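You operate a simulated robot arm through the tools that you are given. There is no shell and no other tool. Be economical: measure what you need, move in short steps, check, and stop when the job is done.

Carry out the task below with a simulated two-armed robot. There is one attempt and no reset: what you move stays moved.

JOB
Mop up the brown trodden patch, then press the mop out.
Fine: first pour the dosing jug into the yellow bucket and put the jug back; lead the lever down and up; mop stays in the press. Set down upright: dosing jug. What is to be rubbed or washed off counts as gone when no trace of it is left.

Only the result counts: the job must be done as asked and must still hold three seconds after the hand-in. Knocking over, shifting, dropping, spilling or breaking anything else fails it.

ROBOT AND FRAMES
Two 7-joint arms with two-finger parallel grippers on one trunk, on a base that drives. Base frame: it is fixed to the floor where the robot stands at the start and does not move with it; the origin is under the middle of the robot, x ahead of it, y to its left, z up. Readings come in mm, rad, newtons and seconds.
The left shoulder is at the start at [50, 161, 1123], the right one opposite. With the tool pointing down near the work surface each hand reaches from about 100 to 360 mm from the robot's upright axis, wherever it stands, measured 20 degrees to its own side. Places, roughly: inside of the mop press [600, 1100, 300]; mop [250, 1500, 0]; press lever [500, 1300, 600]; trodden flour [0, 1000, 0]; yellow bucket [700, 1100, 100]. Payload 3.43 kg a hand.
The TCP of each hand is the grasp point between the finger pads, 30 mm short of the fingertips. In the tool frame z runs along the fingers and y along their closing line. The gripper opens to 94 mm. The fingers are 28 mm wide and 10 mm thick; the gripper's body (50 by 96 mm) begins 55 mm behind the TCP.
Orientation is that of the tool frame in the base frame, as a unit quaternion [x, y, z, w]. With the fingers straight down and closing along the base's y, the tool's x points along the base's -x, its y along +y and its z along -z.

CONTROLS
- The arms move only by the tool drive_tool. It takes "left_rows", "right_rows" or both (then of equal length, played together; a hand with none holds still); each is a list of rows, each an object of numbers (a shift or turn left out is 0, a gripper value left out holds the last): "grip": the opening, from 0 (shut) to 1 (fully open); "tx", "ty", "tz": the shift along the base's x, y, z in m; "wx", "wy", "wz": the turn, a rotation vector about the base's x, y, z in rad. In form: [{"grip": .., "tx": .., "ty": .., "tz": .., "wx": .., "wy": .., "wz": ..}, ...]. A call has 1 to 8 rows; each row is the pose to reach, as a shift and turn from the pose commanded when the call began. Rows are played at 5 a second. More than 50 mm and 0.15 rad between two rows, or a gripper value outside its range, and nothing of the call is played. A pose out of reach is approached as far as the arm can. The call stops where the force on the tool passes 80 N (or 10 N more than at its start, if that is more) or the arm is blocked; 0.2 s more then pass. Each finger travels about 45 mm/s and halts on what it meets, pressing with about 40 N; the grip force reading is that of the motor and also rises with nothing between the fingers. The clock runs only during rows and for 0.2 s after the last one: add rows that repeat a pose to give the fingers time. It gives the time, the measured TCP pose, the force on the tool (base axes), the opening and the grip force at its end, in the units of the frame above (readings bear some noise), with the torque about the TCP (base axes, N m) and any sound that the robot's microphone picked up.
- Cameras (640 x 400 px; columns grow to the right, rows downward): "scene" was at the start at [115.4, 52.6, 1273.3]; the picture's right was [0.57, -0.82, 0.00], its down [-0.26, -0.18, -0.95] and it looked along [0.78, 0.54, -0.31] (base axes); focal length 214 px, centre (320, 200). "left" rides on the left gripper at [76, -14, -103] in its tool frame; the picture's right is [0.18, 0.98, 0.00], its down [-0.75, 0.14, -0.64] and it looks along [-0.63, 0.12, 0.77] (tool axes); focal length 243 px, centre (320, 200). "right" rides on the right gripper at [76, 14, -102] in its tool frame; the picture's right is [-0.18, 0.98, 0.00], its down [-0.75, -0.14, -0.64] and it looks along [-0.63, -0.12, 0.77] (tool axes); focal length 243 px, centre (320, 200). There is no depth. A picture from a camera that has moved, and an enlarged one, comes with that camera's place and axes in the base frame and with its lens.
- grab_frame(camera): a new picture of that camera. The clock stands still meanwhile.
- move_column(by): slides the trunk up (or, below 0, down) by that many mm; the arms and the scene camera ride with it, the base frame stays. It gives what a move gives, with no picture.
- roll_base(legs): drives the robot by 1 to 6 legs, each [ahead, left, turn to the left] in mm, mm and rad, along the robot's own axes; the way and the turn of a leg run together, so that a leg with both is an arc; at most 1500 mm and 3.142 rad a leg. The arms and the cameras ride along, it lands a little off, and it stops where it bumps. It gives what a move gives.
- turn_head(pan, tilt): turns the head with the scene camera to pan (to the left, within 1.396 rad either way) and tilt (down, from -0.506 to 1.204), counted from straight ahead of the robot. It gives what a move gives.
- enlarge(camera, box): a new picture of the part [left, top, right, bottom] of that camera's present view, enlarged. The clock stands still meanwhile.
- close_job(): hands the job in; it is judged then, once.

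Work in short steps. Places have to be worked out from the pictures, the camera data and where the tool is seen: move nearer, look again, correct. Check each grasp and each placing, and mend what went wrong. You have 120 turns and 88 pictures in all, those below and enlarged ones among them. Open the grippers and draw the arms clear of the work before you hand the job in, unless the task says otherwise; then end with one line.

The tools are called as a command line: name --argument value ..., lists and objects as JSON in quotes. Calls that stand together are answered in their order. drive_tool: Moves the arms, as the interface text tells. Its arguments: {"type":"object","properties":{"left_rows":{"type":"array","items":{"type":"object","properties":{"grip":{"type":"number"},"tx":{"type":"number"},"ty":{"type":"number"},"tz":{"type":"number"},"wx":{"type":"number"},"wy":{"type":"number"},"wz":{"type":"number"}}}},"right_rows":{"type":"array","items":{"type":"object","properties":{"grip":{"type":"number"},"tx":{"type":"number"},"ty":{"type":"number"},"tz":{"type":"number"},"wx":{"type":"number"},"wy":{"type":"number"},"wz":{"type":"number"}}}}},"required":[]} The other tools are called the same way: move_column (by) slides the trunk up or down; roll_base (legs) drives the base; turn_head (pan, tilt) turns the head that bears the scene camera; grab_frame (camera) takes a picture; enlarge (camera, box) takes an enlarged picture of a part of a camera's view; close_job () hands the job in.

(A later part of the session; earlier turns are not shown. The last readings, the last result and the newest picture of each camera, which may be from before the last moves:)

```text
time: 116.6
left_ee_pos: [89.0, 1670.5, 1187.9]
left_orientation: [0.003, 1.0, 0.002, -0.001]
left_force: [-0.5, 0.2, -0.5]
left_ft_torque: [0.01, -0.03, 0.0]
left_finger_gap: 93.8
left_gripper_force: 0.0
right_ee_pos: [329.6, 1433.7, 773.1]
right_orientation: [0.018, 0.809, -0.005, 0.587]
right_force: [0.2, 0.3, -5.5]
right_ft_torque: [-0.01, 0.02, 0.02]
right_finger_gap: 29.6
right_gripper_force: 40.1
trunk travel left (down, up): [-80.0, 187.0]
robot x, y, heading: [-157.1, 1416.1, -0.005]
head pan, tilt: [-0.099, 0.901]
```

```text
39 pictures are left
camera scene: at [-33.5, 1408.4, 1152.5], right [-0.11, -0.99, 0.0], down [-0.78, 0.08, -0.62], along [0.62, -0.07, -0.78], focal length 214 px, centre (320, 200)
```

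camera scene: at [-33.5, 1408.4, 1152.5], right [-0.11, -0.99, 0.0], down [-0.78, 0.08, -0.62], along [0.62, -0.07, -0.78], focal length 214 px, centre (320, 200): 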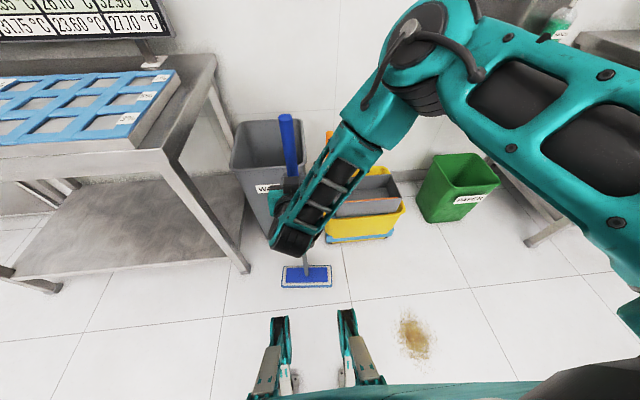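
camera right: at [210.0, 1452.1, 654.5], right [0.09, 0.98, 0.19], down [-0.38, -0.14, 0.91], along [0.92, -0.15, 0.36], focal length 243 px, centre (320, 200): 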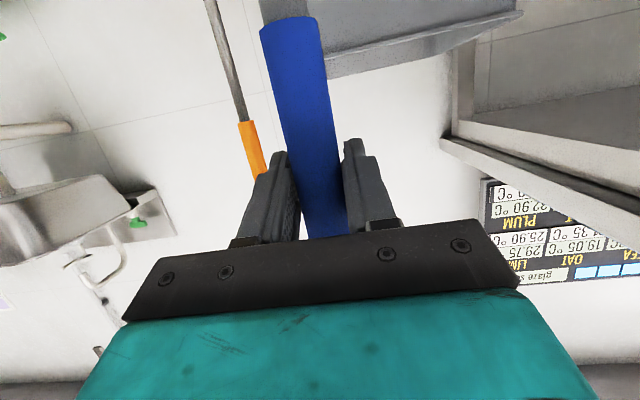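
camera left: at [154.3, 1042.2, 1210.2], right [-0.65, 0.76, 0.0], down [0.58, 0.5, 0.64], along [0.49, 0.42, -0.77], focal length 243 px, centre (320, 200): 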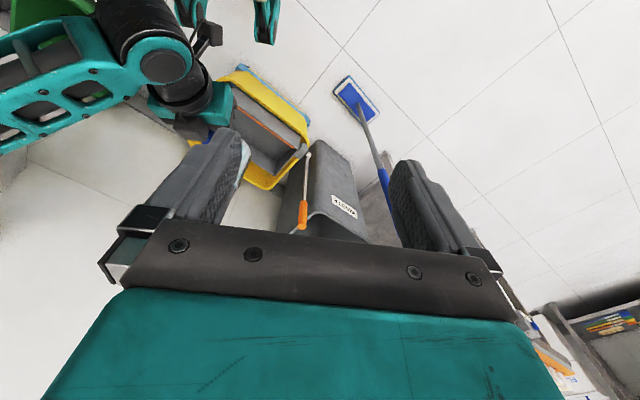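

The mop hangs straight at 0.53 kg. The patch is an ellipse around (45, 967), so I drive to bring the mop head over it.

roll_base --legs '[[-285, 0, 0], [0, -466, 0]]'

turn_head --pan 0.0 --tilt 0.95

grab_frame --camera "scene"

```text
time: 122.7
left_ee_pos: [-195.6, 1209.7, 1187.6]
left_orientation: [-0.002, 1.0, 0.001, -0.001]
left_force: [0.2, 0.5, -0.6]
left_ft_torque: [-0.01, -0.03, 0.01]
left_finger_gap: 94.0
left_gripper_force: 0.1
right_ee_pos: [45.3, 975.7, 772.0]
right_orientation: [0.013, 0.809, -0.001, 0.587]
right_force: [-0.3, 0.9, -5.6]
right_ft_torque: [-0.01, 0.01, 0.02]
right_finger_gap: 29.8
right_gripper_force: 39.9
trunk travel left (down, up): [-80.0, 187.0]
robot x, y, heading: [-431.6, 954.4, 0.005]
head pan, tilt: [-0.099, 0.901]
```

```text
time: 123.4
left_ee_pos: [-196.9, 1210.6, 1187.2]
left_orientation: [-0.002, 1.0, 0.001, 0.0]
left_force: [-1.0, -0.8, 0.8]
left_ft_torque: [0.0, 0.04, 0.01]
left_finger_gap: 94.2
left_gripper_force: 0.1
right_ee_pos: [46.2, 976.2, 772.2]
right_orientation: [0.014, 0.81, -0.002, 0.587]
right_force: [-0.7, 0.7, -4.5]
right_ft_torque: [-0.02, 0.04, 0.01]
right_finger_gap: 29.5
right_gripper_force: 39.7
trunk travel left (down, up): [-80.0, 187.0]
robot x, y, heading: [-431.4, 957.0, 0.003]
head pan, tilt: [0.0, 0.949]
```

```text
38 pictures are left
camera scene: at [-319.6, 954.8, 1148.8], right [0.0, -1.0, 0.0], down [-0.81, 0.0, -0.58], along [0.58, 0.0, -0.81], focal length 214 px, centre (320, 200)
```

scene: 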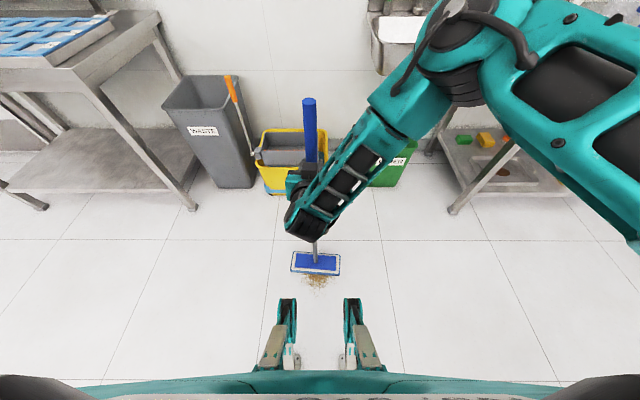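

The head is over the patch, which extends from about x −68 to 140. I lower the mop to the floor.

move_column --by -80

drive_tool --right_rows '[{"tz": -0.002}, {"tz": -0.003}]'

roll_base --legs '[[-60, 0, 0]]'

grab_frame --camera "scene"

```text
time: 124.6
left_ee_pos: [-197.4, 1210.9, 1109.4]
left_orientation: [-0.002, 1.0, 0.001, -0.001]
left_force: [1.0, 0.6, 0.2]
left_ft_torque: [-0.03, 0.0, 0.02]
left_finger_gap: 94.0
left_gripper_force: 0.0
right_ee_pos: [46.0, 977.5, 692.7]
right_orientation: [0.014, 0.809, -0.001, 0.588]
right_force: [0.9, 1.8, -3.3]
right_ft_torque: [0.1, -0.41, 0.09]
right_finger_gap: 29.5
right_gripper_force: 40.2
trunk travel left (down, up): [0.0, 267.0]
robot x, y, heading: [-429.5, 955.6, 0.006]
head pan, tilt: [0.0, 0.949]
```

```text
time: 125.2
left_ee_pos: [-197.8, 1211.5, 1108.4]
left_orientation: [-0.001, 1.0, 0.0, 0.0]
left_force: [-0.6, -0.3, 0.3]
left_ft_torque: [0.01, -0.02, 0.02]
left_finger_gap: 93.7
left_gripper_force: 0.2
right_ee_pos: [47.1, 976.7, 694.1]
right_orientation: [0.013, 0.807, 0.0, 0.59]
right_force: [-1.9, 3.8, 17.3]
right_ft_torque: [-0.07, 0.68, -0.16]
right_finger_gap: 29.6
right_gripper_force: 39.8
trunk travel left (down, up): [0.0, 267.0]
robot x, y, heading: [-428.6, 955.9, 0.003]
head pan, tilt: [0.0, 0.949]
```

```text
time: 126.2
left_ee_pos: [-258.5, 1211.2, 1108.9]
left_orientation: [-0.003, 1.0, 0.001, 0.001]
left_force: [0.2, -0.3, -0.1]
left_ft_torque: [-0.01, -0.03, 0.0]
left_finger_gap: 94.2
left_gripper_force: 0.1
right_ee_pos: [-14.0, 976.3, 694.9]
right_orientation: [0.012, 0.806, 0.001, 0.591]
right_force: [-0.8, 6.2, 35.0]
right_ft_torque: [0.08, 0.66, -0.07]
right_finger_gap: 29.7
right_gripper_force: 40.2
trunk travel left (down, up): [0.0, 267.0]
robot x, y, heading: [-493.2, 953.7, 0.005]
head pan, tilt: [0.0, 0.949]
```

```text
37 pictures are left
camera scene: at [-382.1, 955.0, 1069.4], right [0.0, -1.0, 0.0], down [-0.81, 0.0, -0.58], along [0.58, 0.0, -0.81], focal length 214 px, centre (320, 200)
```

scene: 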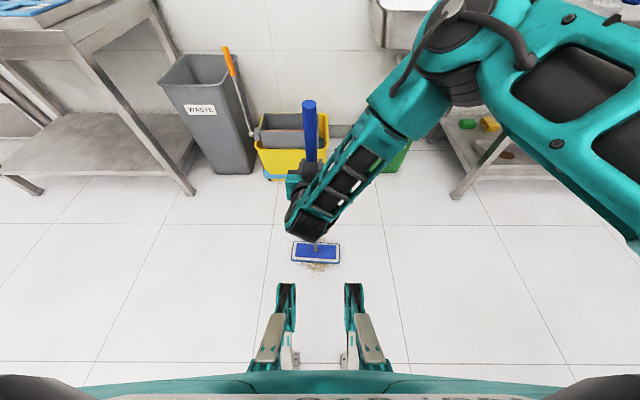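

The mop follows well and the patch is fading. The force has grown to 35 N, so I ease up 1 mm and stroke back and forth over the full length.

drive_tool --right_rows '[{"tz": 0.0015}, {"tz": 0.0015}]'

roll_base --legs '[[-60, 0, 0], [60, 0, 0]]'

grab_frame --camera "scene"

```text
time: 126.8
left_ee_pos: [-257.2, 1210.0, 1107.7]
left_orientation: [-0.003, 1.0, 0.001, -0.001]
left_force: [0.9, -0.9, 0.4]
left_ft_torque: [-0.01, -0.01, -0.01]
left_finger_gap: 93.8
left_gripper_force: 0.1
right_ee_pos: [-13.5, 977.2, 695.8]
right_orientation: [0.013, 0.806, 0.001, 0.592]
right_force: [1.5, 1.6, 2.9]
right_ft_torque: [0.11, -0.71, 0.15]
right_finger_gap: 29.8
right_gripper_force: 40.0
trunk travel left (down, up): [0.0, 267.0]
robot x, y, heading: [-495.9, 956.8, 0.003]
head pan, tilt: [0.0, 0.949]
```

```text
time: 128.3
left_ee_pos: [-257.1, 1212.0, 1107.9]
left_orientation: [-0.002, 1.0, 0.002, -0.001]
left_force: [0.3, 1.4, 0.3]
left_ft_torque: [-0.01, 0.0, -0.04]
left_finger_gap: 94.0
left_gripper_force: 0.1
right_ee_pos: [-14.5, 977.4, 694.2]
right_orientation: [0.013, 0.807, 0.0, 0.591]
right_force: [0.2, -0.8, -5.2]
right_ft_torque: [0.02, 0.18, 0.0]
right_finger_gap: 29.9
right_gripper_force: 39.7
trunk travel left (down, up): [0.0, 267.0]
robot x, y, heading: [-493.5, 953.0, 0.009]
head pan, tilt: [0.0, 0.949]
```

```text
36 pictures are left
camera scene: at [-379.5, 954.8, 1068.7], right [0.01, -1.0, 0.0], down [-0.81, 0.0, -0.58], along [0.58, 0.0, -0.81], focal length 214 px, centre (320, 200)
```

scene: 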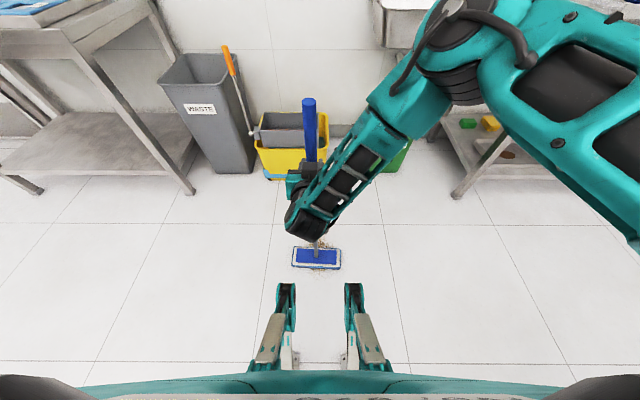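

The mop is now hanging just clear, and some traces remain on the far side. I press about 2 mm and stroke forward and back.

drive_tool --right_rows '[{"tz": -0.002}, {"tz": -0.002}]'

roll_base --legs '[[160, 0, 0], [-200, 0, 0]]'

enlarge --camera "scene" --box '[250, 180, 390, 300]'

```text
time: 128.9
left_ee_pos: [-257.6, 1210.7, 1109.2]
left_orientation: [-0.002, 1.0, 0.002, 0.001]
left_force: [0.9, 0.3, 0.3]
left_ft_torque: [-0.01, -0.01, 0.01]
left_finger_gap: 93.8
left_gripper_force: 0.0
right_ee_pos: [-13.4, 978.6, 693.4]
right_orientation: [0.012, 0.806, 0.001, 0.592]
right_force: [0.1, -1.0, 11.4]
right_ft_torque: [0.01, 0.5, -0.03]
right_finger_gap: 29.6
right_gripper_force: 40.7
trunk travel left (down, up): [0.0, 267.0]
robot x, y, heading: [-492.0, 951.6, 0.001]
head pan, tilt: [0.0, 0.949]
```

```text
time: 131.5
left_ee_pos: [-300.7, 1211.0, 1108.2]
left_orientation: [-0.005, 1.0, 0.0, -0.001]
left_force: [0.1, -0.3, -0.1]
left_ft_torque: [0.03, 0.0, 0.02]
left_finger_gap: 94.1
left_gripper_force: 0.0
right_ee_pos: [-55.3, 978.5, 691.0]
right_orientation: [0.011, 0.808, 0.003, 0.589]
right_force: [-0.7, 2.0, 7.6]
right_ft_torque: [0.09, 0.82, -0.08]
right_finger_gap: 29.9
right_gripper_force: 40.3
trunk travel left (down, up): [0.0, 267.0]
robot x, y, heading: [-533.0, 952.4, 0.015]
head pan, tilt: [0.0, 0.949]
```

```text
3.33 times, centred on (320, 240) of scene
camera zoom: at [-422.2, 954.8, 1069.1], right [0.01, -1.0, 0.0], down [-0.81, -0.01, -0.58], along [0.58, 0.01, -0.81], focal length 715 px, centre (320, 67)
```

zoom: 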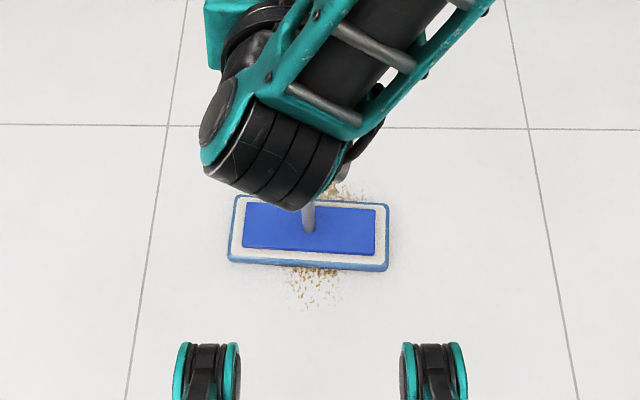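

It's thinning but specks remain between x ≈ −92 and 104. I press a little more and do several full strokes.

drive_tool --right_rows '[{"tz": -0.0005}, {"tz": -0.0005}]'

roll_base --legs '[[-60, 0, 0], [230, 0, 0], [-230, 0, 0], [230, 0, 0], [-230, 0, 0]]'

enlarge --camera "scene" --box '[250, 180, 390, 300]'

```text
time: 132.1
left_ee_pos: [-301.9, 1210.3, 1108.7]
left_orientation: [-0.005, 1.0, 0.001, 0.0]
left_force: [0.1, 0.6, -0.1]
left_ft_torque: [-0.02, 0.02, 0.03]
left_finger_gap: 94.0
left_gripper_force: 0.0
right_ee_pos: [-54.5, 979.2, 692.8]
right_orientation: [0.011, 0.806, 0.003, 0.591]
right_force: [-0.8, 0.7, 8.8]
right_ft_torque: [-0.03, 0.25, -0.01]
right_finger_gap: 29.5
right_gripper_force: 40.2
trunk travel left (down, up): [0.0, 267.0]
robot x, y, heading: [-532.6, 956.2, 0.007]
head pan, tilt: [0.0, 0.949]
```

```text
time: 138.4
left_ee_pos: [-361.7, 1209.3, 1108.3]
left_orientation: [0.001, 1.0, 0.0, -0.001]
left_force: [0.2, 0.1, -1.1]
left_ft_torque: [0.02, -0.02, 0.02]
left_finger_gap: 94.0
left_gripper_force: 0.1
right_ee_pos: [-121.2, 975.6, 690.5]
right_orientation: [0.015, 0.808, 0.0, 0.59]
right_force: [0.0, 0.0, -2.9]
right_ft_torque: [-0.1, -0.26, -0.02]
right_finger_gap: 29.6
right_gripper_force: 39.7
trunk travel left (down, up): [0.0, 267.0]
robot x, y, heading: [-594.9, 952.7, 0.003]
head pan, tilt: [0.0, 0.949]
```

```text
3.33 times, centred on (320, 240) of scene
camera zoom: at [-486.3, 954.1, 1068.8], right [0.0, -1.0, 0.0], down [-0.81, 0.0, -0.58], along [0.58, 0.0, -0.81], focal length 715 px, centre (320, 67)
```

zoom: 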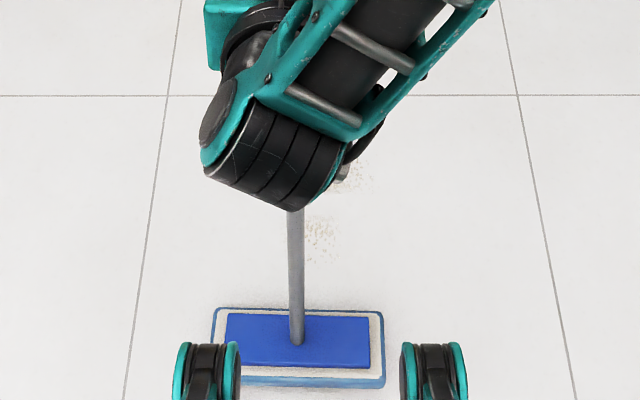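

Most is gone, but faint traces remain near (−54, 955) and (59, 905). The shaft now trails by about 80 mm at the head, so I stroke further forward and slightly to the right.

drive_tool --right_rows '[{"tz": -0.0015}, {"tz": -0.0015}]'

roll_base --legs '[[0, -40, 0], [310, 0, 0], [-260, 0, 0], [260, 0, 0], [-260, 0, 0]]'

grab_frame --camera "scene"

```text
time: 139.0
left_ee_pos: [-362.9, 1209.2, 1108.3]
left_orientation: [0.0, 1.0, 0.001, -0.001]
left_force: [-0.5, -0.3, 1.1]
left_ft_torque: [0.0, -0.03, 0.02]
left_finger_gap: 94.1
left_gripper_force: 0.0
right_ee_pos: [-120.3, 974.9, 691.8]
right_orientation: [0.015, 0.807, 0.0, 0.591]
right_force: [-1.0, 2.5, 12.0]
right_ft_torque: [-0.22, 0.7, -0.17]
right_finger_gap: 29.9
right_gripper_force: 39.6
trunk travel left (down, up): [0.0, 267.0]
robot x, y, heading: [-601.6, 958.2, 0.002]
head pan, tilt: [0.0, 0.949]
```

```text
time: 146.2
left_ee_pos: [-319.6, 1169.1, 1107.4]
left_orientation: [-0.001, 1.0, 0.001, -0.001]
left_force: [0.2, -0.4, 0.9]
left_ft_torque: [0.0, 0.05, 0.01]
left_finger_gap: 94.0
left_gripper_force: 0.0
right_ee_pos: [-79.5, 935.3, 686.3]
right_orientation: [0.013, 0.81, 0.0, 0.586]
right_force: [-24.5, -9.6, -21.8]
right_ft_torque: [-0.41, -1.32, 0.31]
right_finger_gap: 30.0
right_gripper_force: 39.8
trunk travel left (down, up): [0.0, 267.0]
robot x, y, heading: [-559.9, 914.8, 0.001]
head pan, tilt: [0.0, 0.949]
```

```text
33 pictures are left
camera scene: at [-443.9, 913.4, 1068.9], right [0.0, -1.0, 0.0], down [-0.81, 0.0, -0.58], along [0.58, 0.0, -0.81], focal length 214 px, centre (320, 200)
```

scene: 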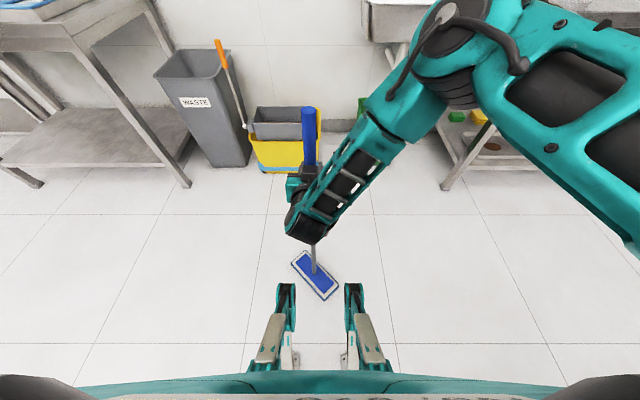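

The head has swung round, probably on my own front leg. I lift it slightly to free it and inspect the floor.

roll_base --legs '[[0, 0, 0.001]]'

drive_tool --right_rows '[{"tz": 0.01, "tx": 0.01}, {"tz": 0.03, "tx": 0.02}, {"tz": 0.05, "tx": 0.03}, {"tz": 0.05, "tx": 0.03}]'

enlarge --camera "scene" --box '[220, 160, 420, 320]'

```text
time: 146.9
left_ee_pos: [-321.3, 1169.6, 1107.6]
left_orientation: [-0.002, 1.0, 0.0, -0.001]
left_force: [0.1, -0.4, 0.5]
left_ft_torque: [0.02, 0.0, 0.0]
left_finger_gap: 93.9
left_gripper_force: 0.1
right_ee_pos: [-81.3, 935.5, 686.2]
right_orientation: [0.012, 0.812, -0.001, 0.584]
right_force: [-10.7, -4.2, -1.8]
right_ft_torque: [-0.39, -0.86, 0.03]
right_finger_gap: 29.9
right_gripper_force: 39.9
trunk travel left (down, up): [0.0, 267.0]
robot x, y, heading: [-555.6, 915.3, -0.002]
head pan, tilt: [0.0, 0.949]
```

```text
time: 147.4
left_ee_pos: [-320.4, 1168.8, 1107.6]
left_orientation: [-0.001, 1.0, 0.001, -0.002]
left_force: [0.5, 0.1, 0.0]
left_ft_torque: [-0.01, -0.04, 0.03]
left_finger_gap: 94.0
left_gripper_force: 0.1
right_ee_pos: [-81.6, 932.7, 685.9]
right_orientation: [0.007, 0.824, -0.003, 0.566]
right_force: [-15.3, -5.6, -15.6]
right_ft_torque: [0.72, -4.5, 0.12]
right_finger_gap: 30.5
right_gripper_force: 40.2
trunk travel left (down, up): [0.0, 267.0]
robot x, y, heading: [-556.0, 918.0, 0.003]
head pan, tilt: [0.0, 0.949]
stopped in row 2 (right hand): the force on the tool passed its limit at 91 N (the readings are from after the stop); the commanded pose is now the measured one
```

```text
2.50 times, centred on (320, 240) of scene
camera zoom: at [-444.3, 913.6, 1069.1], right [0.0, -1.0, 0.0], down [-0.81, 0.0, -0.58], along [0.58, 0.0, -0.81], focal length 536 px, centre (320, 100)
```

zoom: 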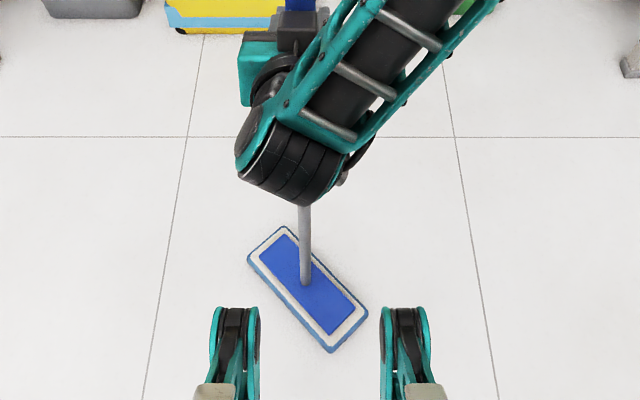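

Lifting met strong resistance, so the head is hooked by my own base. I slide it forward, away from the base, in small steps.

drive_tool --right_rows '[{"tx": 0.006}, {"tx": 0.012}, {"tx": 0.02}, {"tx": 0.03}, {"tx": 0.04}]'

enlarge --camera "scene" --box '[220, 160, 420, 320]'

grab_frame --camera "right"

```text
time: 148.0
left_ee_pos: [-323.0, 1167.7, 1110.0]
left_orientation: [-0.001, 1.0, 0.001, 0.0]
left_force: [0.2, -0.4, 0.1]
left_ft_torque: [0.05, 0.02, 0.0]
left_finger_gap: 93.8
left_gripper_force: 0.2
right_ee_pos: [-81.0, 929.7, 685.3]
right_orientation: [0.006, 0.827, -0.003, 0.563]
right_force: [-39.0, -16.8, 12.0]
right_ft_torque: [1.18, -4.93, 0.43]
right_finger_gap: 30.1
right_gripper_force: 40.1
trunk travel left (down, up): [0.0, 267.0]
robot x, y, heading: [-555.2, 912.8, -0.001]
head pan, tilt: [0.0, 0.949]
stopped in row 3 (right hand): the force on the tool passed its limit at 87 N (the readings are from after the stop); the commanded pose is now the measured one
```

```text
2.50 times, centred on (320, 240) of scene
camera zoom: at [-447.5, 912.6, 1070.0], right [0.0, -1.0, 0.0], down [-0.81, 0.0, -0.59], along [0.59, 0.0, -0.81], focal length 536 px, centre (320, 100)
```

zoom: 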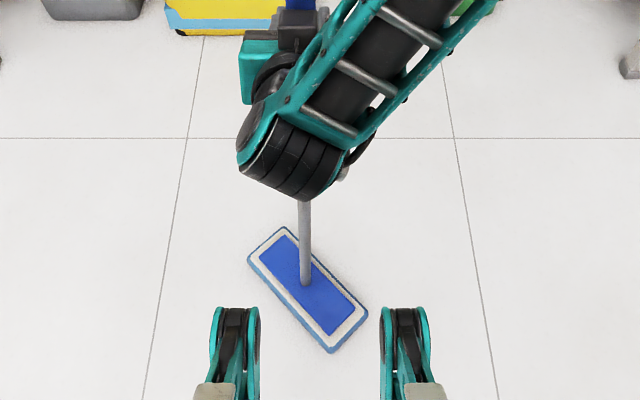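

```text
30 pictures are left
camera right: at [-202.8, 946.3, 653.3], right [0.08, 0.98, 0.17], down [-0.32, -0.14, 0.94], along [0.94, -0.13, 0.31], focal length 243 px, centre (320, 200)
```

right: 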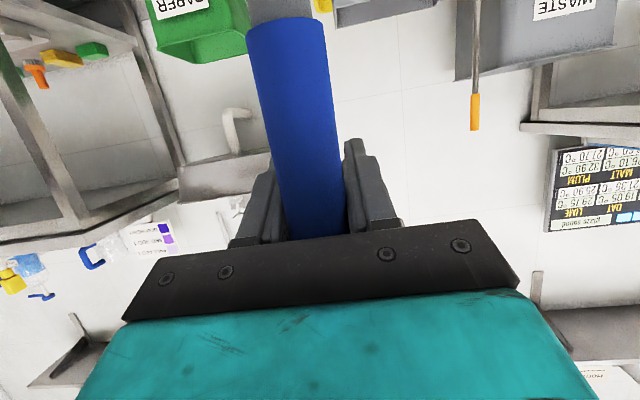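

The anchor pulls towards −x and −y, so the head's right end seems caught at my right front leg. I relax the tension and pull left instead.

drive_tool --right_rows '[{"tx": -0.01, "tz": -0.003}, {"tx": -0.01, "ty": 0.008, "tz": -0.003}, {"tx": -0.01, "ty": 0.02, "tz": -0.003}, {"tx": -0.01, "ty": 0.035, "tz": -0.003}, {"tx": -0.01, "ty": 0.05, "tz": -0.003}]'

enlarge --camera "scene" --box '[220, 200, 420, 360]'

```text
time: 148.9
left_ee_pos: [-324.2, 1167.5, 1109.6]
left_orientation: [-0.001, 1.0, 0.001, 0.001]
left_force: [-0.4, 0.3, -0.4]
left_ft_torque: [0.04, -0.01, -0.01]
left_finger_gap: 94.3
left_gripper_force: 0.2
right_ee_pos: [-88.8, 953.6, 685.0]
right_orientation: [0.008, 0.822, -0.014, 0.57]
right_force: [-39.2, -26.4, 34.6]
right_ft_torque: [0.68, -1.25, 0.68]
right_finger_gap: 30.1
right_gripper_force: 39.6
trunk travel left (down, up): [0.0, 267.0]
robot x, y, heading: [-552.1, 915.8, -0.002]
head pan, tilt: [0.0, 0.949]
stopped in row 4 (right hand): the force on the tool passed its limit at 88 N (the readings are from after the stop); the commanded pose is now the measured one
```

```text
2.50 times, centred on (320, 280) of scene
camera zoom: at [-448.5, 911.8, 1069.5], right [0.0, -1.0, 0.0], down [-0.81, 0.0, -0.59], along [0.59, 0.0, -0.81], focal length 536 px, centre (320, 0)
```

zoom: 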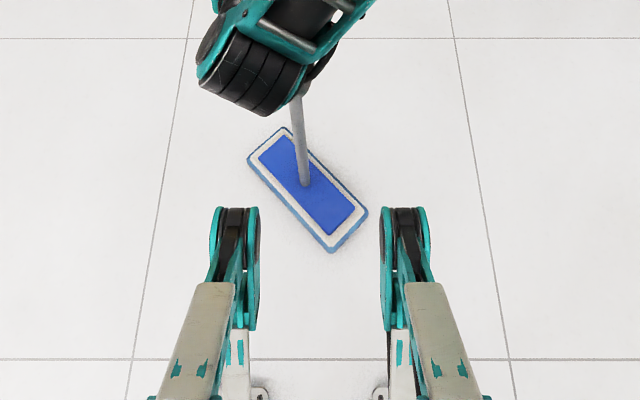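

The head doesn't move at all. I look further down at my base to see what holds it.

turn_head --pan 0.0 --tilt 1.2

grab_frame --camera "scene"

```text
time: 149.7
left_ee_pos: [-325.1, 1166.6, 1108.9]
left_orientation: [-0.001, 1.0, 0.001, 0.002]
left_force: [-0.5, 0.1, 0.7]
left_ft_torque: [0.0, 0.02, -0.02]
left_finger_gap: 94.1
left_gripper_force: 0.0
right_ee_pos: [-89.0, 952.0, 684.9]
right_orientation: [0.009, 0.821, -0.014, 0.57]
right_force: [-40.9, -27.0, 39.6]
right_ft_torque: [-0.03, -0.39, 0.81]
right_finger_gap: 29.9
right_gripper_force: 39.9
trunk travel left (down, up): [0.0, 267.0]
robot x, y, heading: [-558.4, 915.0, -0.004]
head pan, tilt: [0.0, 1.201]
```

```text
28 pictures are left
camera scene: at [-465.5, 911.8, 1053.4], right [0.0, -1.0, 0.0], down [-0.93, 0.0, -0.37], along [0.37, 0.0, -0.93], focal length 214 px, centre (320, 200)
```

scene: 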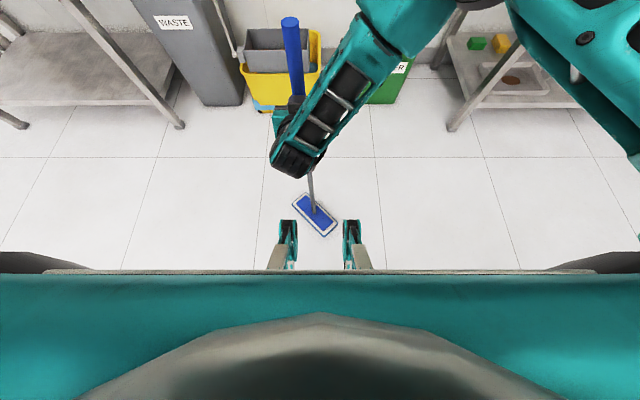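

The front edge of my base probably overhangs the head's corner. I first neutralise the load, then pull straight forward with almost no vertical force.

drive_tool --right_rows '[{"tx": -0.006, "ty": -0.01, "tz": 0.002}, {"tx": -0.01, "ty": -0.02, "tz": 0.004}, {"tx": -0.01, "ty": -0.02, "tz": 0.004}]'

drive_tool --right_rows '[{"tx": 0.005}, {"tx": 0.01}, {"tx": 0.015}, {"tx": 0.02}]'

```text
time: 150.5
left_ee_pos: [-318.3, 1168.2, 1106.4]
left_orientation: [-0.001, 1.0, 0.0, -0.002]
left_force: [0.7, 0.0, 0.7]
left_ft_torque: [0.0, 0.02, 0.0]
left_finger_gap: 93.8
left_gripper_force: 0.0
right_ee_pos: [-97.6, 934.2, 684.5]
right_orientation: [0.008, 0.825, -0.013, 0.564]
right_force: [3.9, 1.8, -5.6]
right_ft_torque: [1.4, -2.78, -0.15]
right_finger_gap: 30.2
right_gripper_force: 39.7
trunk travel left (down, up): [0.0, 267.0]
robot x, y, heading: [-557.0, 911.1, 0.0]
head pan, tilt: [0.0, 1.201]
```

```text
time: 151.4
left_ee_pos: [-324.6, 1166.9, 1109.3]
left_orientation: [-0.001, 1.0, 0.001, 0.0]
left_force: [0.0, 0.0, -0.5]
left_ft_torque: [0.0, -0.04, 0.0]
left_finger_gap: 93.9
left_gripper_force: 0.1
right_ee_pos: [-91.2, 934.0, 685.5]
right_orientation: [0.005, 0.827, -0.012, 0.562]
right_force: [-41.4, -17.6, 24.0]
right_ft_torque: [0.97, -3.02, 0.22]
right_finger_gap: 30.1
right_gripper_force: 40.2
trunk travel left (down, up): [0.0, 267.0]
robot x, y, heading: [-557.3, 912.6, -0.0]
head pan, tilt: [0.0, 1.201]
stopped in row 4 (right hand): the force on the tool passed its limit at 86 N (the readings are from after the stop); the commanded pose is now the measured one
```

The shaft leans about 3° forward with the head joint near (−129, 941). I make it vertical again by bringing the hand back over the joint, then try a gentle straight lift.

drive_tool --right_rows '[{"tx": -0.012, "tz": 0.001}, {"tx": -0.025, "tz": 0.002, "ty": 0.003}, {"tx": -0.038, "tz": 0.003, "ty": 0.007}, {"tx": -0.038, "tz": 0.003, "ty": 0.007}]'

drive_tool --right_rows '[{"tz": 0.004}, {"tz": 0.008}, {"tz": 0.012}, {"tz": 0.02}]'

grab_frame --camera "scene"

```text
time: 152.4
left_ee_pos: [-320.7, 1168.4, 1107.7]
left_orientation: [-0.001, 1.0, 0.0, -0.002]
left_force: [-0.1, -0.2, 0.2]
left_ft_torque: [0.01, -0.01, 0.0]
left_finger_gap: 94.0
left_gripper_force: 0.0
right_ee_pos: [-127.3, 941.0, 682.4]
right_orientation: [0.004, 0.831, -0.013, 0.556]
right_force: [0.8, 0.9, -4.0]
right_ft_torque: [0.42, -0.76, -0.01]
right_finger_gap: 30.2
right_gripper_force: 40.0
trunk travel left (down, up): [0.0, 267.0]
robot x, y, heading: [-554.7, 914.1, -0.003]
head pan, tilt: [0.0, 1.201]
```

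```text
time: 153.4
left_ee_pos: [-318.1, 1169.6, 1107.2]
left_orientation: [-0.001, 1.0, 0.001, -0.003]
left_force: [-0.4, -0.3, -0.8]
left_ft_torque: [0.03, 0.01, -0.01]
left_finger_gap: 94.1
left_gripper_force: 0.0
right_ee_pos: [-129.6, 940.2, 696.2]
right_orientation: [0.002, 0.838, -0.013, 0.546]
right_force: [-6.5, -3.9, -54.8]
right_ft_torque: [0.75, -1.14, 0.1]
right_finger_gap: 29.9
right_gripper_force: 40.6
trunk travel left (down, up): [0.0, 267.0]
robot x, y, heading: [-560.0, 915.4, -0.0]
head pan, tilt: [0.0, 1.201]
```

```text
27 pictures are left
camera scene: at [-458.8, 913.3, 1052.1], right [0.0, -1.0, 0.0], down [-0.93, 0.0, -0.36], along [0.36, 0.0, -0.93], focal length 214 px, centre (320, 200)
```

scene: 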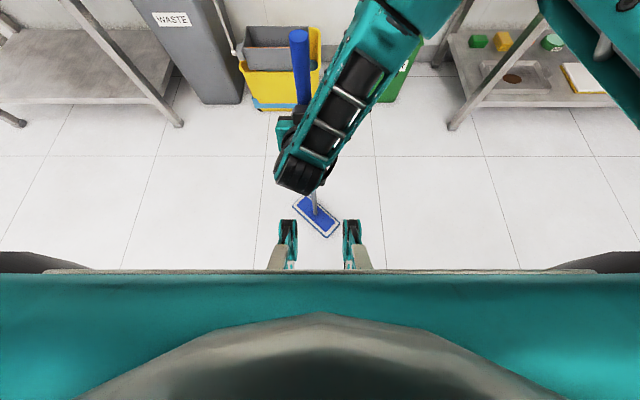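

Still pinned. My base seems to overlap the head's corner. The shaft is vertical now, so I ease to neutral, open the fingers and leave the mop standing, then back the base away from it.

drive_tool --right_rows '[{"tz": -0.006}, {"tz": -0.012}, {"tz": -0.013}, {"tz": -0.013, "grip": 0.4}, {"tz": -0.013, "grip": 0.6}, {"tz": -0.013, "grip": 1.0}, {"tz": -0.013, "grip": 1.0}, {"tz": -0.013, "grip": 1.0}]'

grab_frame --camera "right"

```text
time: 155.2
left_ee_pos: [-319.1, 1168.0, 1108.1]
left_orientation: [-0.002, 1.0, 0.0, -0.002]
left_force: [0.3, -0.3, 0.2]
left_ft_torque: [-0.02, 0.0, 0.02]
left_finger_gap: 93.9
left_gripper_force: 0.1
right_ee_pos: [-126.4, 939.8, 691.0]
right_orientation: [0.005, 0.83, -0.014, 0.558]
right_force: [-0.2, -0.2, -0.5]
right_ft_torque: [-0.01, -0.02, -0.04]
right_finger_gap: 94.0
right_gripper_force: 0.0
trunk travel left (down, up): [0.0, 267.0]
robot x, y, heading: [-557.5, 912.3, 0.003]
head pan, tilt: [0.0, 1.201]
```

```text
26 pictures are left
camera right: at [-248.6, 956.1, 660.4], right [0.09, 0.98, 0.15], down [-0.31, -0.12, 0.94], along [0.95, -0.13, 0.3], focal length 243 px, centre (320, 200)
```

right: 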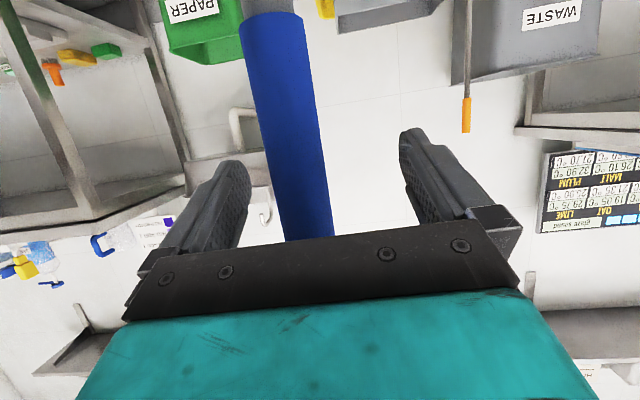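

The mop stands free. I back the base 40 mm, with the open fingers still around the shaft, and look.

roll_base --legs '[[-40, 0, 0]]'

grab_frame --camera "scene"

```text
time: 156.1
left_ee_pos: [-359.9, 1169.0, 1108.0]
left_orientation: [0.0, 1.0, 0.001, -0.002]
left_force: [-0.8, -0.1, -0.9]
left_ft_torque: [0.0, 0.03, 0.0]
left_finger_gap: 94.0
left_gripper_force: 0.0
right_ee_pos: [-166.3, 940.9, 691.5]
right_orientation: [0.005, 0.83, -0.014, 0.558]
right_force: [-0.2, -0.2, -0.4]
right_ft_torque: [0.03, -0.01, 0.01]
right_finger_gap: 94.1
right_gripper_force: 0.0
trunk travel left (down, up): [0.0, 267.0]
robot x, y, heading: [-594.4, 914.9, -0.0]
head pan, tilt: [0.0, 1.201]
```

```text
25 pictures are left
camera scene: at [-501.2, 913.4, 1052.7], right [0.0, -1.0, 0.0], down [-0.93, 0.0, -0.36], along [0.36, 0.0, -0.93], focal length 214 px, centre (320, 200)
```

scene: 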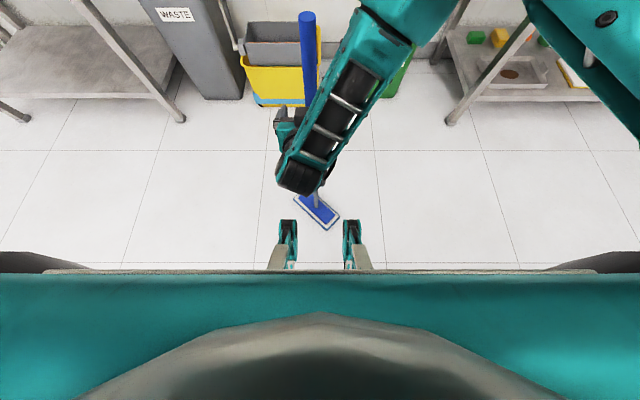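

The mop stayed put and the base is coming clear. I back off another 70 mm.

roll_base --legs '[[-70, 0, 0]]'

turn_head --pan 0.0 --tilt 0.95

grab_frame --camera "scene"

grab_frame --camera "right"

```text
time: 157.1
left_ee_pos: [-430.9, 1169.5, 1108.0]
left_orientation: [0.0, 1.0, 0.001, -0.001]
left_force: [-0.3, 0.2, 0.2]
left_ft_torque: [0.0, -0.02, -0.01]
left_finger_gap: 93.8
left_gripper_force: 0.0
right_ee_pos: [-237.0, 940.0, 691.7]
right_orientation: [0.004, 0.829, -0.013, 0.559]
right_force: [-0.5, -0.9, 0.6]
right_ft_torque: [0.01, 0.0, -0.01]
right_finger_gap: 93.9
right_gripper_force: 0.1
trunk travel left (down, up): [0.0, 267.0]
robot x, y, heading: [-666.7, 910.8, 0.0]
head pan, tilt: [0.0, 1.201]
```

```text
time: 157.8
left_ee_pos: [-430.1, 1168.5, 1107.9]
left_orientation: [-0.001, 1.0, 0.001, -0.002]
left_force: [0.1, -0.2, -0.9]
left_ft_torque: [-0.01, -0.03, -0.02]
left_finger_gap: 94.2
left_gripper_force: 0.0
right_ee_pos: [-237.2, 940.2, 690.9]
right_orientation: [0.004, 0.83, -0.013, 0.558]
right_force: [0.4, -0.5, 0.7]
right_ft_torque: [-0.01, -0.01, -0.03]
right_finger_gap: 94.1
right_gripper_force: 0.1
trunk travel left (down, up): [0.0, 267.0]
robot x, y, heading: [-663.2, 911.7, 0.002]
head pan, tilt: [0.0, 0.949]
```

```text
24 pictures are left
camera scene: at [-554.9, 913.4, 1068.8], right [0.0, -1.0, 0.0], down [-0.81, 0.0, -0.58], along [0.58, 0.0, -0.81], focal length 214 px, centre (320, 200)
```

scene: 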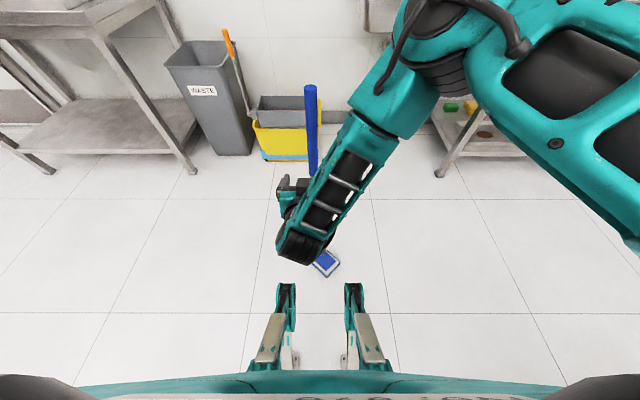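

```text
23 pictures are left
camera right: at [-359.3, 956.4, 660.4], right [0.09, 0.98, 0.15], down [-0.31, -0.12, 0.94], along [0.95, -0.13, 0.3], focal length 243 px, centre (320, 200)
```

right: 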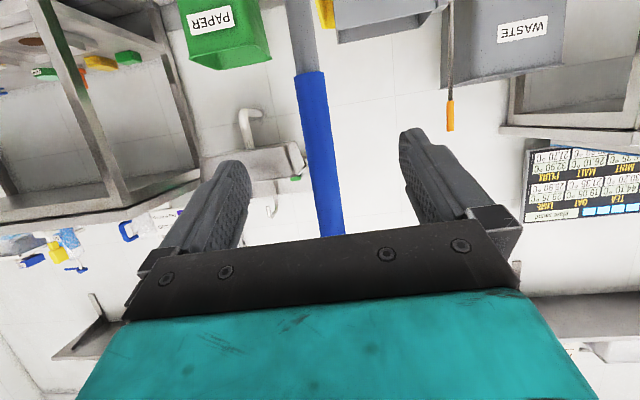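

The mop stands clear, but its head is turned about 45°. I'll re-approach it from a −45° heading, so that turning back to heading 0 afterwards squares the head for the press.

roll_base --legs '[[0, 352, 0], [168, 0, 0], [0, 0, -0.785]]'

grab_frame --camera "right"

grab_frame --camera "scene"

```text
time: 164.6
left_ee_pos: [-153.9, 1287.6, 1107.8]
left_orientation: [0.377, 0.926, 0.001, -0.001]
left_force: [-1.1, 0.5, 0.4]
left_ft_torque: [-0.02, 0.02, 0.0]
left_finger_gap: 94.0
left_gripper_force: 0.1
right_ee_pos: [-175.5, 988.9, 690.9]
right_orientation: [0.317, 0.766, -0.223, 0.512]
right_force: [0.2, 0.4, -0.5]
right_ft_torque: [-0.01, -0.02, 0.0]
right_finger_gap: 93.9
right_gripper_force: 0.1
trunk travel left (down, up): [0.0, 267.0]
robot x, y, heading: [-499.4, 1270.6, -0.774]
head pan, tilt: [0.0, 0.949]
```

```text
22 pictures are left
camera right: at [-251.1, 1086.3, 660.4], right [0.75, 0.64, 0.15], down [-0.31, 0.14, 0.94], along [0.58, -0.76, 0.3], focal length 243 px, centre (320, 200)
```

right: 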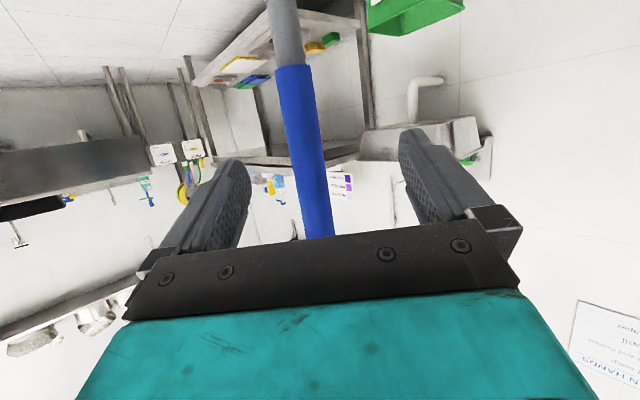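

```text
21 pictures are left
camera scene: at [-421.5, 1190.8, 1068.9], right [-0.7, -0.72, 0.0], down [-0.58, 0.57, -0.58], along [0.42, -0.41, -0.81], focal length 214 px, centre (320, 200)
```

scene: 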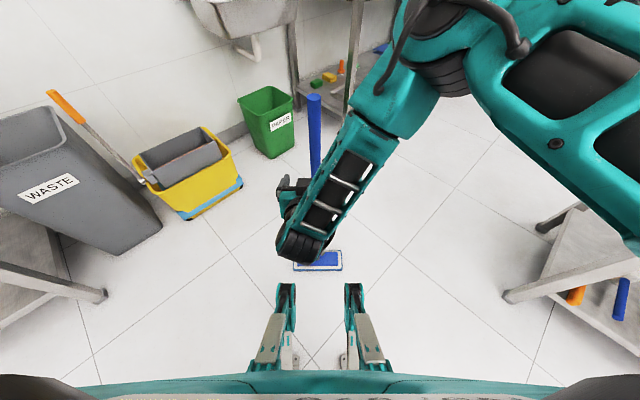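

The head is now square to my front. The shaft is about 72 mm ahead and 10 mm right of the TCP, so I close in and grip.

roll_base --legs '[[28, -10, 0]]'

drive_tool --right_rows '[{"tx": 0.015, "ty": -0.015}, {"tx": 0.03, "ty": -0.03}, {"tx": 0.03, "ty": -0.03, "grip": 0.6}, {"tx": 0.03, "ty": -0.03, "grip": 0.4}, {"tx": 0.03, "ty": -0.03, "grip": 0.0}, {"tx": 0.03, "ty": -0.03, "grip": 0.0}, {"tx": 0.03, "ty": -0.03, "grip": 0.0}, {"tx": 0.03, "ty": -0.03, "grip": 0.0}]'

grab_frame --camera "right"

```text
time: 165.5
left_ee_pos: [-141.4, 1261.5, 1108.1]
left_orientation: [0.377, 0.926, 0.002, -0.002]
left_force: [0.2, 0.8, 0.1]
left_ft_torque: [-0.01, -0.01, 0.02]
left_finger_gap: 94.3
left_gripper_force: 0.0
right_ee_pos: [-163.1, 962.3, 691.3]
right_orientation: [0.317, 0.767, -0.223, 0.512]
right_force: [0.0, -0.1, 0.8]
right_ft_torque: [-0.01, -0.02, -0.01]
right_finger_gap: 94.0
right_gripper_force: 0.1
trunk travel left (down, up): [0.0, 267.0]
robot x, y, heading: [-488.0, 1246.1, -0.774]
head pan, tilt: [0.0, 0.949]
```

```text
time: 167.3
left_ee_pos: [-139.7, 1260.4, 1108.7]
left_orientation: [0.376, 0.926, 0.001, -0.001]
left_force: [0.3, 0.3, -0.2]
left_ft_torque: [-0.02, -0.02, 0.0]
left_finger_gap: 93.8
left_gripper_force: 0.1
right_ee_pos: [-131.7, 931.6, 692.0]
right_orientation: [0.318, 0.766, -0.223, 0.512]
right_force: [-0.3, -0.6, 1.2]
right_ft_torque: [0.26, -0.4, 0.0]
right_finger_gap: 29.7
right_gripper_force: 39.9
trunk travel left (down, up): [0.0, 267.0]
robot x, y, heading: [-488.6, 1241.7, -0.771]
head pan, tilt: [0.0, 0.949]
```

```text
20 pictures are left
camera right: at [-207.0, 1028.6, 661.0], right [0.75, 0.64, 0.15], down [-0.31, 0.13, 0.94], along [0.58, -0.76, 0.3], focal length 243 px, centre (320, 200)
```

right: 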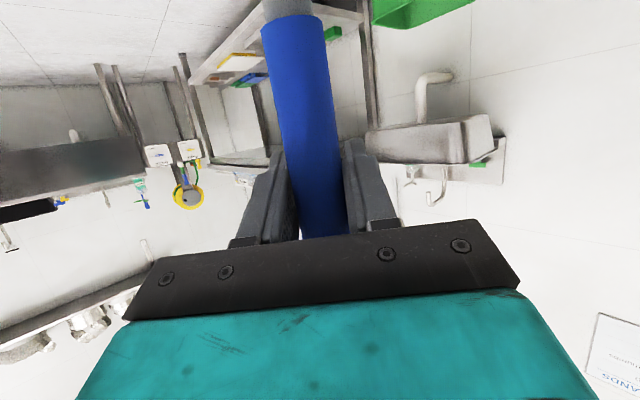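

Gripped at the same height. I lift it 80 mm and turn back to heading 0, then inspect the floor where the patch was.

move_column --by 80

roll_base --legs '[[-120, 0, 0], [0, 0, 0.772]]'

turn_head --pan -0.35 --tilt 0.85

grab_frame --camera "scene"

```text
time: 168.4
left_ee_pos: [-141.2, 1261.4, 1187.8]
left_orientation: [0.376, 0.926, 0.001, -0.001]
left_force: [-0.8, -0.3, -0.1]
left_ft_torque: [0.01, 0.0, -0.04]
left_finger_gap: 94.1
left_gripper_force: 0.0
right_ee_pos: [-130.8, 932.1, 770.1]
right_orientation: [0.317, 0.767, -0.223, 0.511]
right_force: [0.3, -0.2, -5.2]
right_ft_torque: [0.0, -0.06, 0.04]
right_finger_gap: 30.1
right_gripper_force: 40.2
trunk travel left (down, up): [-80.0, 187.0]
robot x, y, heading: [-489.0, 1240.3, -0.772]
head pan, tilt: [0.0, 0.949]
```

```text
time: 171.7
left_ee_pos: [-333.9, 1578.8, 1187.5]
left_orientation: [0.003, 1.0, 0.0, -0.002]
left_force: [0.4, -0.7, -0.7]
left_ft_torque: [-0.02, 0.01, 0.03]
left_finger_gap: 94.1
left_gripper_force: 0.0
right_ee_pos: [-97.4, 1348.3, 770.2]
right_orientation: [0.006, 0.83, -0.015, 0.558]
right_force: [0.1, 0.1, -5.8]
right_ft_torque: [0.02, -0.04, 0.01]
right_finger_gap: 29.9
right_gripper_force: 40.1
trunk travel left (down, up): [-80.0, 187.0]
robot x, y, heading: [-572.5, 1328.1, -0.005]
head pan, tilt: [0.0, 0.949]
```

```text
time: 172.5
left_ee_pos: [-334.0, 1578.3, 1188.0]
left_orientation: [0.002, 1.0, 0.001, -0.002]
left_force: [-0.6, 1.0, -0.6]
left_ft_torque: [0.0, 0.01, -0.03]
left_finger_gap: 93.7
left_gripper_force: 0.2
right_ee_pos: [-98.2, 1347.7, 771.2]
right_orientation: [0.007, 0.83, -0.016, 0.558]
right_force: [0.2, 0.0, -4.8]
right_ft_torque: [0.03, -0.05, 0.0]
right_finger_gap: 30.2
right_gripper_force: 39.8
trunk travel left (down, up): [-80.0, 187.0]
robot x, y, heading: [-570.9, 1321.3, -0.006]
head pan, tilt: [-0.351, 0.85]
```

```text
19 pictures are left
camera scene: at [-459.0, 1296.9, 1156.3], right [-0.35, -0.94, 0.0], down [-0.7, 0.26, -0.66], along [0.62, -0.23, -0.75], focal length 214 px, centre (320, 200)
```

scene: 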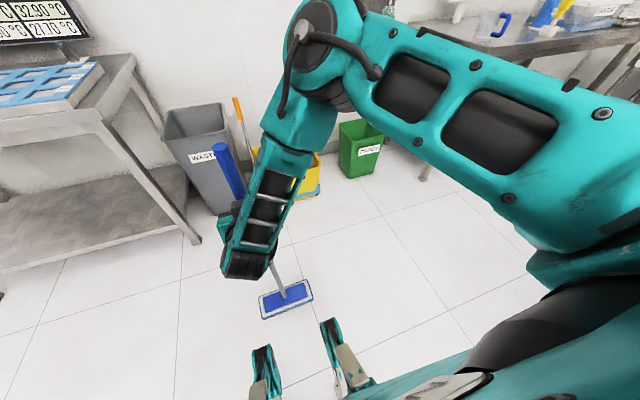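

I enlarge where the patch was, which should be around pixel (347, 262).

enlarge --camera "scene" --box '[290, 210, 430, 310]'

```text
4.00 times, centred on (360, 260) of scene
camera zoom: at [-459.0, 1296.9, 1156.3], right [-0.35, -0.94, 0.0], down [-0.7, 0.26, -0.66], along [0.62, -0.23, -0.75], focal length 858 px, centre (160, -40)
```

zoom: 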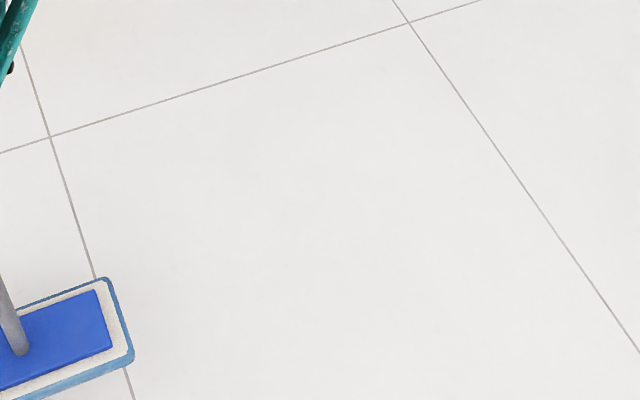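

No trace of the patch is left. Next is the press: I raise the mop high with trunk and arm.

move_column --by 187

drive_tool --right_rows '[{"tz": 0.03}, {"tz": 0.06}, {"tz": 0.09}, {"tz": 0.12}, {"tz": 0.12}]'

roll_base --legs '[[0, -200, 0], [600, 0, 0]]'

turn_head --pan 0.0 --tilt 0.95

grab_frame --camera "scene"

```text
time: 174.6
left_ee_pos: [-335.3, 1578.3, 1374.6]
left_orientation: [0.003, 1.0, 0.001, -0.001]
left_force: [-0.8, -0.2, -0.6]
left_ft_torque: [0.0, -0.01, 0.02]
left_finger_gap: 94.0
left_gripper_force: 0.1
right_ee_pos: [-98.2, 1347.6, 957.1]
right_orientation: [0.006, 0.83, -0.014, 0.558]
right_force: [0.3, 0.3, -6.2]
right_ft_torque: [0.07, -0.05, -0.05]
right_finger_gap: 30.0
right_gripper_force: 39.8
trunk travel left (down, up): [-267.0, 0.0]
robot x, y, heading: [-571.5, 1324.1, 0.0]
head pan, tilt: [-0.351, 0.85]
```

```text
time: 175.8
left_ee_pos: [-333.6, 1578.1, 1374.8]
left_orientation: [0.001, 1.0, 0.001, -0.002]
left_force: [-1.1, 0.7, 0.4]
left_ft_torque: [-0.01, 0.0, 0.0]
left_finger_gap: 94.0
left_gripper_force: 0.0
right_ee_pos: [-99.0, 1345.9, 1078.8]
right_orientation: [0.007, 0.829, -0.015, 0.559]
right_force: [-0.1, -0.2, -4.3]
right_ft_torque: [0.07, -0.08, -0.02]
right_finger_gap: 29.8
right_gripper_force: 40.7
trunk travel left (down, up): [-267.0, 0.0]
robot x, y, heading: [-571.4, 1326.3, -0.006]
head pan, tilt: [-0.351, 0.85]
```

```text
time: 181.1
left_ee_pos: [262.8, 1376.1, 1374.8]
left_orientation: [0.001, 1.0, 0.001, -0.002]
left_force: [0.2, 0.0, 0.0]
left_ft_torque: [-0.04, 0.0, -0.02]
left_finger_gap: 94.0
left_gripper_force: 0.1
right_ee_pos: [498.8, 1145.8, 1077.3]
right_orientation: [0.006, 0.83, -0.014, 0.557]
right_force: [-1.2, 0.4, -5.2]
right_ft_torque: [0.06, 0.94, -0.21]
right_finger_gap: 30.1
right_gripper_force: 40.1
trunk travel left (down, up): [-267.0, 0.0]
robot x, y, heading: [24.6, 1121.6, -0.006]
head pan, tilt: [-0.351, 0.85]
```

```text
time: 182.0
left_ee_pos: [263.5, 1375.9, 1374.4]
left_orientation: [0.001, 1.0, 0.0, -0.002]
left_force: [-0.1, 0.3, 0.7]
left_ft_torque: [0.01, -0.02, 0.03]
left_finger_gap: 94.1
left_gripper_force: 0.1
right_ee_pos: [498.4, 1144.8, 1077.1]
right_orientation: [0.006, 0.83, -0.015, 0.558]
right_force: [-0.2, -0.6, -5.4]
right_ft_torque: [0.01, -0.07, 0.0]
right_finger_gap: 30.0
right_gripper_force: 40.1
trunk travel left (down, up): [-267.0, 0.0]
robot x, y, heading: [27.7, 1122.9, -0.007]
head pan, tilt: [0.0, 0.949]
```

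```text
17 pictures are left
camera scene: at [137.8, 1121.3, 1335.6], right [0.0, -1.0, 0.0], down [-0.81, 0.0, -0.58], along [0.58, 0.0, -0.81], focal length 214 px, centre (320, 200)
```

scene: 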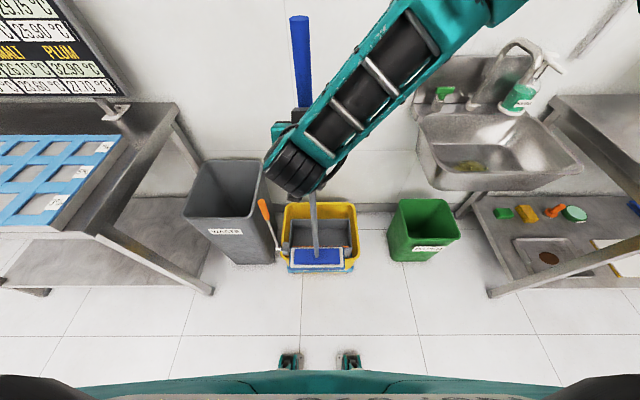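

The mop is squared and just in front of the bucket. I enlarge to measure the head against the press opening.

enlarge --camera "scene" --box '[250, 190, 390, 290]'

```text
4.00 times, centred on (320, 240) of scene
camera zoom: at [137.8, 1121.3, 1335.6], right [0.0, -1.0, 0.0], down [-0.81, 0.0, -0.58], along [0.58, 0.0, -0.81], focal length 858 px, centre (320, 40)
```

zoom: 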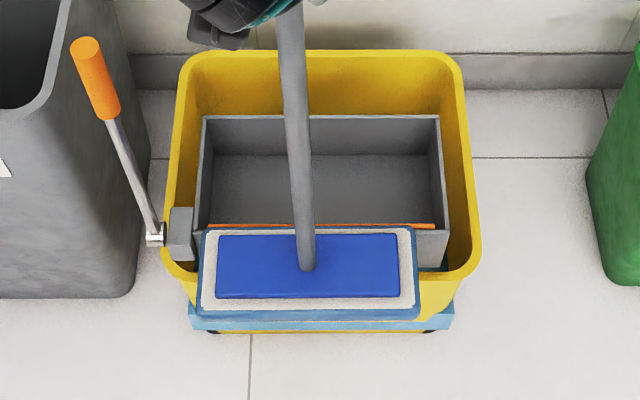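

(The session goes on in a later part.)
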